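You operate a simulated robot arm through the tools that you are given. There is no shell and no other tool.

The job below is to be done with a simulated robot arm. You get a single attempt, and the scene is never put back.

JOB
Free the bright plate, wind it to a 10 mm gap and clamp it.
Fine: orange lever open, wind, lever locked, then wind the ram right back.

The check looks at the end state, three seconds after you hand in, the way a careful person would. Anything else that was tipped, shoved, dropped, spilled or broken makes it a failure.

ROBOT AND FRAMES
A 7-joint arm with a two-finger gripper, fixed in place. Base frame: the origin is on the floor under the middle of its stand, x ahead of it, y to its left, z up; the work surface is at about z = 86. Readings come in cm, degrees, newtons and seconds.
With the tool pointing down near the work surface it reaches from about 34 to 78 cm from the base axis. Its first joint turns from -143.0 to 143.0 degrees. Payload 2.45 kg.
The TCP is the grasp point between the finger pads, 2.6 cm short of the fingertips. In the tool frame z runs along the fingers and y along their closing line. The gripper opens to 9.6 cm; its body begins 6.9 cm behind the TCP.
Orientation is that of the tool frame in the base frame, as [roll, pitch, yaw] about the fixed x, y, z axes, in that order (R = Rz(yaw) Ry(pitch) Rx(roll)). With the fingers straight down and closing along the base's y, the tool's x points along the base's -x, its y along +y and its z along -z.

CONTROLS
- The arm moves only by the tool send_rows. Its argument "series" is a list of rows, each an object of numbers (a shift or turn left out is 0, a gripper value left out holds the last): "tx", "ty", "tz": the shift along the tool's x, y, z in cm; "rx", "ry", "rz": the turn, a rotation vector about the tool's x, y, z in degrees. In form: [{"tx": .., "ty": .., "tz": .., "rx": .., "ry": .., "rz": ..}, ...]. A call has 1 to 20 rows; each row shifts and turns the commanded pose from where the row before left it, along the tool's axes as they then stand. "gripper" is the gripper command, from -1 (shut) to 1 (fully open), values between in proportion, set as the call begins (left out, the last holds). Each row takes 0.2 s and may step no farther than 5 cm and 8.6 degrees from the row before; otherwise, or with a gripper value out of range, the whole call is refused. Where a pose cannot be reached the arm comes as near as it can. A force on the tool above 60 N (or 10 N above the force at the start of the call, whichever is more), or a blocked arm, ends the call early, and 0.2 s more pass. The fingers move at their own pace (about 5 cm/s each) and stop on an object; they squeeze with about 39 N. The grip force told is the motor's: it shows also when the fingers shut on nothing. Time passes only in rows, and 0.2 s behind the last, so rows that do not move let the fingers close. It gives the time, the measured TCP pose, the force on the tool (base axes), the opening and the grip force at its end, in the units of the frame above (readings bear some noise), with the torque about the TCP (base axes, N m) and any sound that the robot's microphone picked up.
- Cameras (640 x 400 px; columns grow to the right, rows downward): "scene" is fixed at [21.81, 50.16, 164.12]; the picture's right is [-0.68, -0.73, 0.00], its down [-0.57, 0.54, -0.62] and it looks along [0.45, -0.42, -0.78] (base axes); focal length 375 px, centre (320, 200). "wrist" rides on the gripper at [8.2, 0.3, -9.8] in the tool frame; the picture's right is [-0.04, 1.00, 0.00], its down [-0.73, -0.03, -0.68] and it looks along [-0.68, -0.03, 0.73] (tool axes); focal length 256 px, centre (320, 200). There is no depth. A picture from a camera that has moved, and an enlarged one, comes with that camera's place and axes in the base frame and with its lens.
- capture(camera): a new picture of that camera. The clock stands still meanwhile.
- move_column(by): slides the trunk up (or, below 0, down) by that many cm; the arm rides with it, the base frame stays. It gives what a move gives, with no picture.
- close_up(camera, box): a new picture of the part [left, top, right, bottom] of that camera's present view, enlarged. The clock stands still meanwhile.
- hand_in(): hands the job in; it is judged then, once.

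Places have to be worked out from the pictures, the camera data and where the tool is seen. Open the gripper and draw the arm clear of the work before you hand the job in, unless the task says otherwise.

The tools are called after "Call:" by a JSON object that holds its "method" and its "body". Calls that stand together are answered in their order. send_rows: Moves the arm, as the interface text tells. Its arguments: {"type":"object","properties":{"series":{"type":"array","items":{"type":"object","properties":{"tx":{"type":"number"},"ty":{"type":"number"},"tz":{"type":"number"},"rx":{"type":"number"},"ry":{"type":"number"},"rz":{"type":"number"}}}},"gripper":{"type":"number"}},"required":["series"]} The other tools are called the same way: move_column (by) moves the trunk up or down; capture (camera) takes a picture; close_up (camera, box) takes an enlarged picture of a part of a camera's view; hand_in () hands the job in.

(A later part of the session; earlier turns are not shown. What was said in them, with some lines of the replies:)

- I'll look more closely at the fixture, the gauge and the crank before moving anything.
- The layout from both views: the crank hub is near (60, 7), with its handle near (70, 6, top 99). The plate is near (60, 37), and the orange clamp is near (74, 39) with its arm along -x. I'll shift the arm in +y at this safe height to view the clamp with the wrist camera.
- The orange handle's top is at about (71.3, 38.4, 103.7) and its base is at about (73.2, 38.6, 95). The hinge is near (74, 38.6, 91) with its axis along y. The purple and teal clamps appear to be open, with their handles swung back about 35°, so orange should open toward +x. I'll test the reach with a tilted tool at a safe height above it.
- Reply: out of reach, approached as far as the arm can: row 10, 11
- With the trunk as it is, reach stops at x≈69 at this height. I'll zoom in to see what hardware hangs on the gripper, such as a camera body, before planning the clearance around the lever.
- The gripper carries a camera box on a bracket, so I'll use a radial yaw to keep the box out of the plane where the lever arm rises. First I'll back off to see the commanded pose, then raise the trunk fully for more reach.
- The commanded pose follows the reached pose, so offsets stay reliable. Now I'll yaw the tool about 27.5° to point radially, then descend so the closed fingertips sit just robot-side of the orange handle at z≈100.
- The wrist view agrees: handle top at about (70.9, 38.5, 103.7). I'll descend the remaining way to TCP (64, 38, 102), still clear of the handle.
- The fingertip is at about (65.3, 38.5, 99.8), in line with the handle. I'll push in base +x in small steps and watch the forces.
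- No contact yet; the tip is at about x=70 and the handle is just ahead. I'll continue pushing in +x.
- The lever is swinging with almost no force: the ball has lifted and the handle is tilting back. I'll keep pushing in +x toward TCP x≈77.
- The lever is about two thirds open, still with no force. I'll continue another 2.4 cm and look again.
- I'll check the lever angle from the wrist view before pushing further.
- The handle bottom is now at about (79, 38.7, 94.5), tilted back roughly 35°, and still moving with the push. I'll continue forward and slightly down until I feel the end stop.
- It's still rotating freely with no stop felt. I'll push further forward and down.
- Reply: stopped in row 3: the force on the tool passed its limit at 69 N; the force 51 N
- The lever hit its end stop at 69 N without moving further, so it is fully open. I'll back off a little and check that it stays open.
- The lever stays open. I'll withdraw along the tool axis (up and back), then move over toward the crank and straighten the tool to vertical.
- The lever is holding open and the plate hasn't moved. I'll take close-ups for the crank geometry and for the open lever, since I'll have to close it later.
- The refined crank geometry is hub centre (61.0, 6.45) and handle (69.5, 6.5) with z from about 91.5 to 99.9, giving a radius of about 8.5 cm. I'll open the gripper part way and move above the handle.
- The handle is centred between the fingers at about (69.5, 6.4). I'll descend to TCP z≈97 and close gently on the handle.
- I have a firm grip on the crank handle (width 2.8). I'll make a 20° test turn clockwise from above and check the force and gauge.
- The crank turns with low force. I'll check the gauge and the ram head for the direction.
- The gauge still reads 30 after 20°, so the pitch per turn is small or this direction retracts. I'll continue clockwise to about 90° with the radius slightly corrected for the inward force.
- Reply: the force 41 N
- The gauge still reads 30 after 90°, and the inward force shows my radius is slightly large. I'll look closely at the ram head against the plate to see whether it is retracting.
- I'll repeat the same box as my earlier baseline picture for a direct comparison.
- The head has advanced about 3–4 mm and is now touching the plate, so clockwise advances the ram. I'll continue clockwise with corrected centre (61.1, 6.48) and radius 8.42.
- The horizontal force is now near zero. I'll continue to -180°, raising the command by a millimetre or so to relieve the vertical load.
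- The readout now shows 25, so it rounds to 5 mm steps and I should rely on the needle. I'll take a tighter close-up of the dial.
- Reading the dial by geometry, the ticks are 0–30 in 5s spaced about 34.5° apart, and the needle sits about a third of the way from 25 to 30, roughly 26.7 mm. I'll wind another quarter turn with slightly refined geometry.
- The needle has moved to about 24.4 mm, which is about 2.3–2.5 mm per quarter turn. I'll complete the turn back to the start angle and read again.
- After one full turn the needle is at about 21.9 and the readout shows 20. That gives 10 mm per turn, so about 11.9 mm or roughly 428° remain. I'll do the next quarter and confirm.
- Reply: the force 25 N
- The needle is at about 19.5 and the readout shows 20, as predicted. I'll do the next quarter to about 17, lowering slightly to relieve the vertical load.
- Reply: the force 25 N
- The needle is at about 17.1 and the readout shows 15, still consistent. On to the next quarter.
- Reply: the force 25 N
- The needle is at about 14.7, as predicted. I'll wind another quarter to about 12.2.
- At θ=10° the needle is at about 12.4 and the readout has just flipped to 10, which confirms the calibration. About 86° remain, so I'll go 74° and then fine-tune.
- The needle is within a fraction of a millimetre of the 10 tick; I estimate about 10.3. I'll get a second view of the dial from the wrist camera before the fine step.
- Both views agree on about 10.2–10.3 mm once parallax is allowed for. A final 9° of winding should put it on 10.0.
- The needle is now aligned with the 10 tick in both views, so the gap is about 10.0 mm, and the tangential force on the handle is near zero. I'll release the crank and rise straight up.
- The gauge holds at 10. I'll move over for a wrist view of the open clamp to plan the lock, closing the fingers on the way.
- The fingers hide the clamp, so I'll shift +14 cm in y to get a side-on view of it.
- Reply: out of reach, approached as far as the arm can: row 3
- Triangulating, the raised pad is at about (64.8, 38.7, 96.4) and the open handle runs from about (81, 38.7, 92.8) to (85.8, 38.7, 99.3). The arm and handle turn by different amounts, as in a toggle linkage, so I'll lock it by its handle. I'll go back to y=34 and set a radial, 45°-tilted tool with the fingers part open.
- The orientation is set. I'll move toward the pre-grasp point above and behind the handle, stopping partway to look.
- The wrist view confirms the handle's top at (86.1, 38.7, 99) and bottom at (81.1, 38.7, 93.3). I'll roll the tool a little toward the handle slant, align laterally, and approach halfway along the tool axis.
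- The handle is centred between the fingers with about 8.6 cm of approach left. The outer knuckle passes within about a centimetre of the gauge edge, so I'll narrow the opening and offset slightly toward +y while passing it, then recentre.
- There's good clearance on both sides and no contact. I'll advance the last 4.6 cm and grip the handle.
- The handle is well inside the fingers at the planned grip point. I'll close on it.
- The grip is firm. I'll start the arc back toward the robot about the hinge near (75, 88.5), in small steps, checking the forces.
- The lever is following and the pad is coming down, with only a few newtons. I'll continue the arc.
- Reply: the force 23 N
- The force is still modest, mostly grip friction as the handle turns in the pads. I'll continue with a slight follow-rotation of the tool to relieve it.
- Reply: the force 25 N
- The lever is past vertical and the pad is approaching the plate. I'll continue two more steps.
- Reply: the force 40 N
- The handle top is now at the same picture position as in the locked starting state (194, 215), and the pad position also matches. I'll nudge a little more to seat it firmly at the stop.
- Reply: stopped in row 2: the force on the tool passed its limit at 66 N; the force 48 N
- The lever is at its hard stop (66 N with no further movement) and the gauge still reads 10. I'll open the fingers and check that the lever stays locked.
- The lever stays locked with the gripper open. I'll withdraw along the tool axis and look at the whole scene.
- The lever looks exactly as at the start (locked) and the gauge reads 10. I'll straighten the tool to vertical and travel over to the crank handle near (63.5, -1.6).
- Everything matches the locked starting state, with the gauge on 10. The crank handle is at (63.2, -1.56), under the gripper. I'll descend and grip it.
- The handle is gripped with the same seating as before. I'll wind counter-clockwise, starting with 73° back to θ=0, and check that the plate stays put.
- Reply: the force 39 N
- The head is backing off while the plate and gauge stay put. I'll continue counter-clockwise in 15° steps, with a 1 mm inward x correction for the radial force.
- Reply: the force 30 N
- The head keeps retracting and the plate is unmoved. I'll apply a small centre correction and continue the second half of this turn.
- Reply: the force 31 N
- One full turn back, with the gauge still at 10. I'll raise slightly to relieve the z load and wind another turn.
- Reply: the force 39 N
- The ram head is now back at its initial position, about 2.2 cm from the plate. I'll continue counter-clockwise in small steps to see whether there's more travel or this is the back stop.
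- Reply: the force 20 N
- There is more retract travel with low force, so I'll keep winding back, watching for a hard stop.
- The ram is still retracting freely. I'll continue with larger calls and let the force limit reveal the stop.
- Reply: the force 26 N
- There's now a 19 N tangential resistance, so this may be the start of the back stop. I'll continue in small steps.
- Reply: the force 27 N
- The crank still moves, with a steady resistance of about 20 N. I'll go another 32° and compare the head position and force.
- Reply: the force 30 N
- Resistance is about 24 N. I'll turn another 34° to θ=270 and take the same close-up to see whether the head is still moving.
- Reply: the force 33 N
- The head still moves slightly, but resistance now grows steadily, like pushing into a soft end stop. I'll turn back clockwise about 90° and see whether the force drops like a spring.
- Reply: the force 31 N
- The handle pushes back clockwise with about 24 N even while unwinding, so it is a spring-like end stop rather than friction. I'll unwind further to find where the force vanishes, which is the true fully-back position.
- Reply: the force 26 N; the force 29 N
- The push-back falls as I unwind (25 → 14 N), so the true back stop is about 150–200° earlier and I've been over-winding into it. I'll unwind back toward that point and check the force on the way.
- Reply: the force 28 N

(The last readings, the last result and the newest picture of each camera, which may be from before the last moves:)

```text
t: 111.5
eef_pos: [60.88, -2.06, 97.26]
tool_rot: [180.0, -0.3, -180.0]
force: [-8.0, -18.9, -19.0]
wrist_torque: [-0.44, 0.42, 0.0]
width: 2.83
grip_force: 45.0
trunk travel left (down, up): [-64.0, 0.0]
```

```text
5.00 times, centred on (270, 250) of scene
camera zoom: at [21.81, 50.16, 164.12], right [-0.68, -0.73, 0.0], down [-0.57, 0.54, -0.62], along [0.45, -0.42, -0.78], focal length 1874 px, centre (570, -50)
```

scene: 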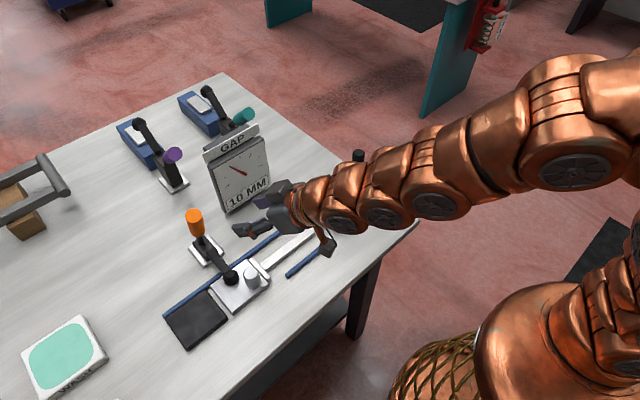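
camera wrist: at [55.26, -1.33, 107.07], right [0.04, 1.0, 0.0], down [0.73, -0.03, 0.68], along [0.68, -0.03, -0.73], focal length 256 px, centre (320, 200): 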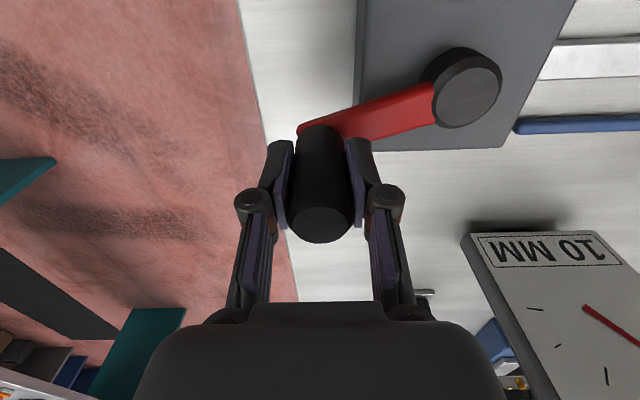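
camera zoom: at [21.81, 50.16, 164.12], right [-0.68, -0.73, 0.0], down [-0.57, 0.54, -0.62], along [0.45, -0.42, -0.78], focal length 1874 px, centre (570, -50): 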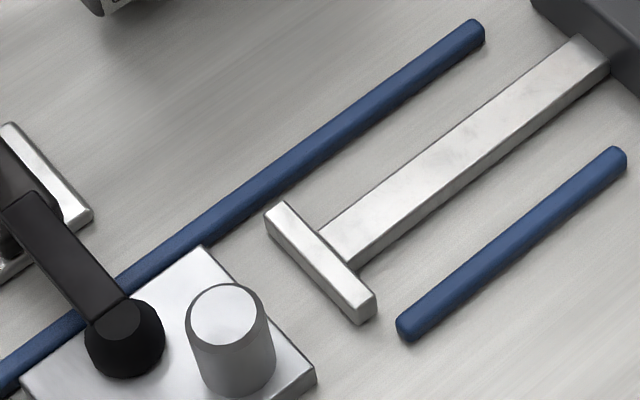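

Push-back is down to about 8 N and the plate is untouched. I'll unwind another 120° to where it should be only a few newtons, before releasing.

Call:
{"method": "send_rows", "body": {"series": [{"tx": 1.182, "ty": 0.083}, {"tx": 1.158, "ty": 0.246}, {"tx": 1.113, "ty": 0.405}, {"tx": 1.046, "ty": 0.556}, {"tx": 0.958, "ty": 0.696}, {"tx": 0.852, "ty": 0.823}, {"tx": 0.73, "ty": 0.933}, {"tx": 0.592, "ty": 1.026}, {"tx": 0.443, "ty": 1.098}, {"tx": 0.287, "ty": 1.15}, {"tx": 0.129, "ty": 1.474}, {}]}}

Call:
{"method": "close_up", "body": {"camera": "scene", "box": [230, 210, 310, 290]}}

```text
t: 114.1
eef_pos: [52.37, 6.77, 97.31]
tool_rot: [179.9, -0.1, -180.0]
force: [-15.3, 3.4, -16.1]
wrist_torque: [0.3, 0.67, 0.0]
width: 2.79
grip_force: 45.0
trunk travel left (down, up): [-64.0, 0.0]
```

```text
5.00 times, centred on (270, 250) of scene
camera zoom: at [21.81, 50.16, 164.12], right [-0.68, -0.73, 0.0], down [-0.57, 0.54, -0.62], along [0.45, -0.42, -0.78], focal length 1874 px, centre (570, -50)
```

zoom: 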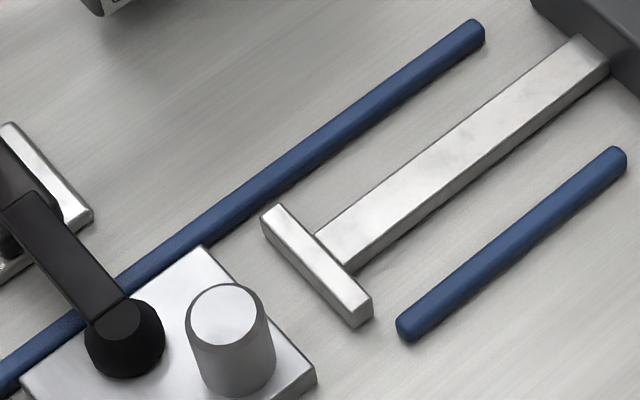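

Only about 3 N of push-back remains, so this is essentially the stop. I'll release here and let it settle against its own stop.

Call:
{"method": "send_rows", "body": {"series": [{}, {}, {}, {}], "gripper": 0.45}}

Call:
{"method": "capture", "body": {"camera": "wrist"}}

Call:
{"method": "close_up", "body": {"camera": "scene", "box": [230, 210, 310, 290]}}

```text
t: 115.1
eef_pos: [52.46, 6.66, 97.27]
tool_rot: [179.9, 0.0, -179.9]
force: [-0.6, 0.3, -0.8]
wrist_torque: [-0.01, 0.0, 0.02]
width: 6.95
grip_force: 0.1
trunk travel left (down, up): [-64.0, 0.0]
```

```text
taken
camera wrist: at [44.42, 6.99, 107.11], right [0.04, 1.0, 0.0], down [0.73, -0.03, 0.68], along [0.68, -0.03, -0.73], focal length 256 px, centre (320, 200)
```

wrist: 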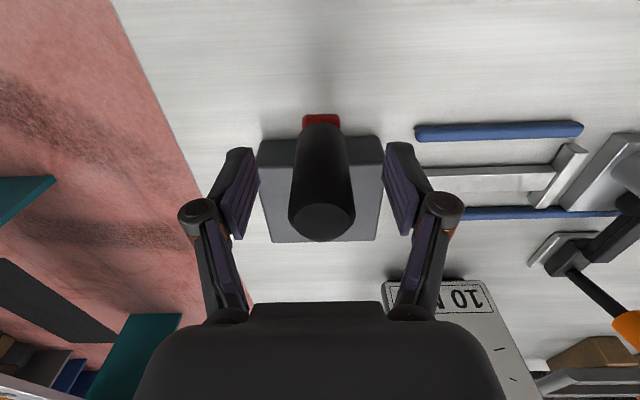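

```text
5.00 times, centred on (270, 250) of scene
camera zoom: at [21.81, 50.16, 164.12], right [-0.68, -0.73, 0.0], down [-0.57, 0.54, -0.62], along [0.45, -0.42, -0.78], focal length 1874 px, centre (570, -50)
```

zoom: 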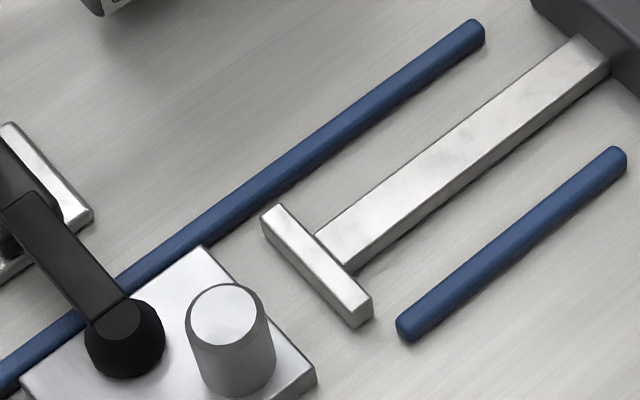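

The handle did not spring away on release. I'll wait a couple of seconds in place and see whether it creeps.

Call:
{"method": "send_rows", "body": {"series": [{}, {}, {}, {}, {}, {}, {}, {}, {}, {}, {}, {}, {}, {}, {}]}}

Call:
{"method": "capture", "body": {"camera": "wrist"}}

Call:
{"method": "close_up", "body": {"camera": "scene", "box": [230, 210, 310, 290]}}

```text
t: 118.3
eef_pos: [52.47, 6.65, 97.27]
tool_rot: [-180.0, -0.1, 179.9]
force: [-0.9, -0.2, -0.7]
wrist_torque: [0.0, 0.0, 0.0]
width: 6.95
grip_force: 0.1
trunk travel left (down, up): [-64.0, 0.0]
```

```text
taken
camera wrist: at [44.41, 6.98, 107.11], right [0.04, 1.0, 0.0], down [0.73, -0.03, 0.68], along [0.68, -0.03, -0.73], focal length 256 px, centre (320, 200)
```

wrist: 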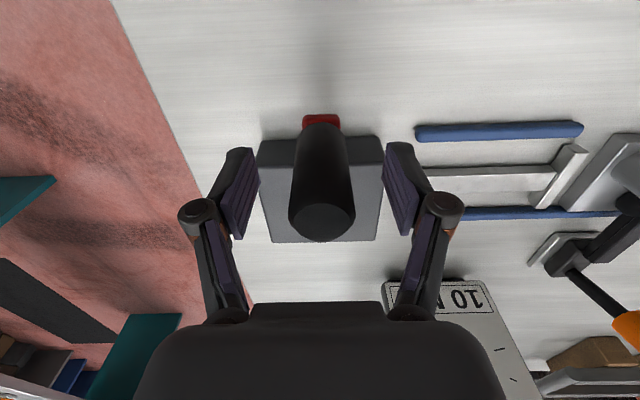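

```text
5.00 times, centred on (270, 250) of scene
camera zoom: at [21.81, 50.16, 164.12], right [-0.68, -0.73, 0.0], down [-0.57, 0.54, -0.62], along [0.45, -0.42, -0.78], focal length 1874 px, centre (570, -50)
```

zoom: 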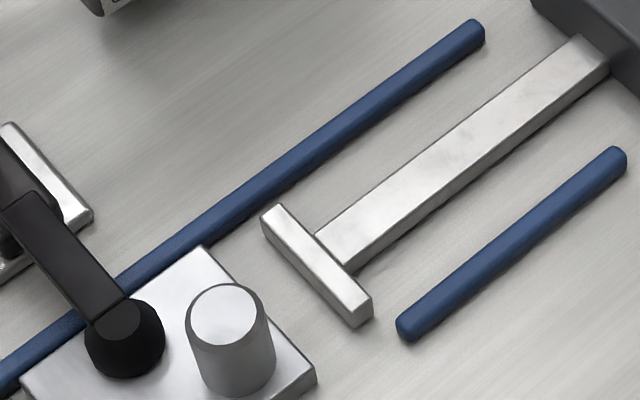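

No creep: the ram sits fully back against its stop and the crank holds. I'll raise the gripper clear of the handle and move away.

Call:
{"method": "send_rows", "body": {"series": [{"tz": -2.0}, {"tz": -4.0}, {"tz": -4.5}, {"tz": -4.5}, {"tz": -4.5}, {"tx": 2.5, "ty": 1.0, "tz": -1.5}, {"tx": 2.5, "ty": 1.0, "tz": -1.5}, {"tx": 2.5, "ty": -1.0}, {}]}}

Call:
{"method": "capture", "body": {"camera": "scene"}}

Call:
{"method": "close_up", "body": {"camera": "scene", "box": [150, 180, 310, 360]}}

Call:
{"method": "close_up", "body": {"camera": "scene", "box": [215, 145, 255, 180]}}

Call:
{"method": "capture", "body": {"camera": "wrist"}}

```text
t: 120.3
eef_pos: [44.93, 7.57, 119.89]
tool_rot: [-180.0, -0.1, -180.0]
force: [-0.4, 0.1, 0.0]
wrist_torque: [-0.01, 0.0, -0.02]
width: 6.97
grip_force: 0.1
trunk travel left (down, up): [-64.0, 0.0]
```

```text
taken
```

scene: 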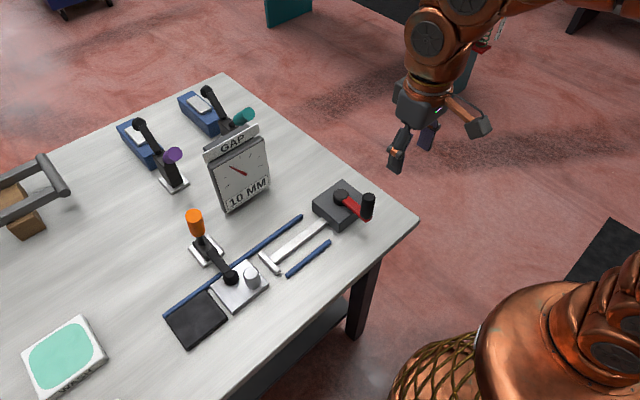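

```text
2.22 times, centred on (230, 270) of scene
camera zoom: at [21.81, 50.16, 164.12], right [-0.68, -0.73, 0.0], down [-0.57, 0.54, -0.62], along [0.45, -0.42, -0.78], focal length 833 px, centre (520, 44)
```

zoom: 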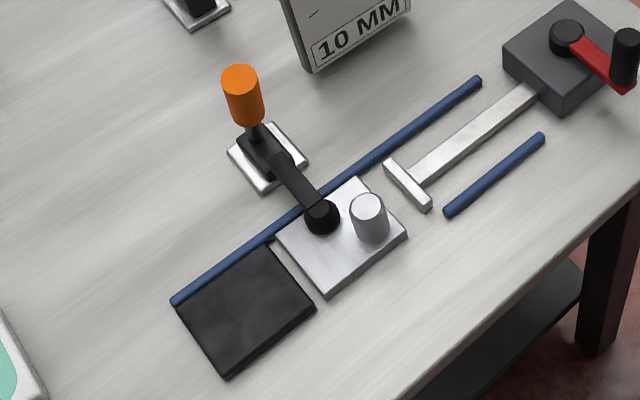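

```text
11.43 times, centred on (235, 162) of scene
camera zoom: at [21.81, 50.16, 164.12], right [-0.68, -0.73, 0.0], down [-0.57, 0.54, -0.62], along [0.45, -0.42, -0.78], focal length 4284 px, centre (1291, 629)
```

zoom: 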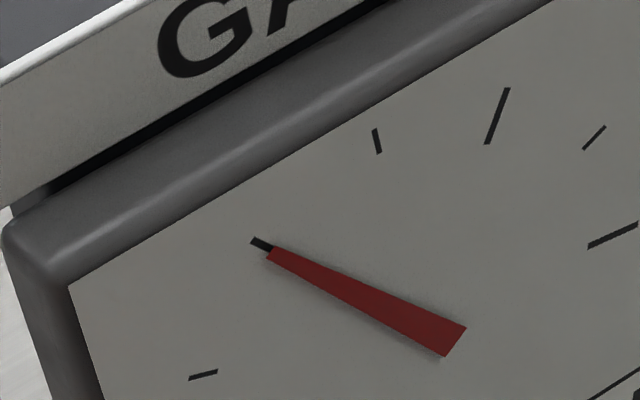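

```text
taken
camera wrist: at [36.84, 7.87, 129.68], right [0.04, 1.0, 0.0], down [0.73, -0.03, 0.68], along [0.68, -0.03, -0.73], focal length 256 px, centre (320, 200)
```

wrist: 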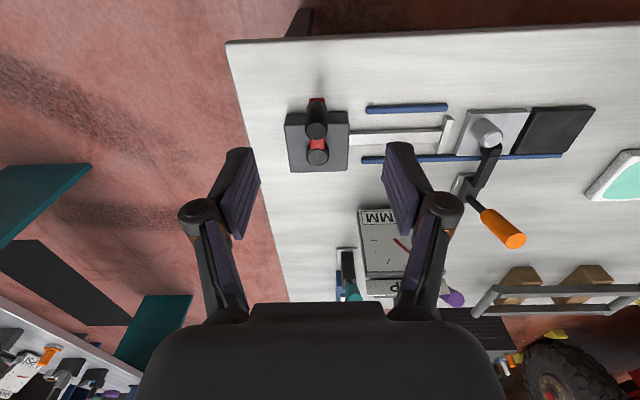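

Final state: the gauge needle is on 10, and the orange lever and pad match the locked starting picture. The ram is fully back and clear of the plate, and nothing else has moved. I'll open the gripper fully, lift a little more, and then hand in.

Call:
{"method": "send_rows", "body": {"series": [{"tz": -2.0}, {"tz": -2.0}, {}, {}], "gripper": 1}}

```text
t: 121.3
eef_pos: [44.95, 7.67, 123.88]
tool_rot: [-179.9, 0.0, -179.9]
force: [-0.1, 0.3, -0.3]
wrist_torque: [-0.02, -0.01, 0.03]
width: 9.6
grip_force: 0.1
trunk travel left (down, up): [-64.0, 0.0]
```

The arm is clear with the gripper open, and every condition I can see is met, so I'm handing the job in.

Call:
{"method": "hand_in", "body": {}}

```text
The job is handed in.
```

The bright plate is clamped at a 10 mm gap and the job is handed in. I haven't had the verdict back.

- **Gap:** the dial needle sits on the 10 tick and did not move when I locked the lever or wound the ram back. The text readout only shows 5 mm steps, so I went by the needle.
- **Lever:** the orange lever is locked. It took 66 N at its stop without moving, and it looks the same as in the starting picture.
- **Ram:** it is wound back about 27 mm clear of the plate. There was no hard stop: resistance built up like a spring past a certain point. I took that as fully back, after first winding about 12 mm further and then unwinding. If the true end is further back, the ram is short of it.
- **Everything else:** the purple and teal clamps, the gauge and the other items on the table look undisturbed. The arm is clear with the gripper open.
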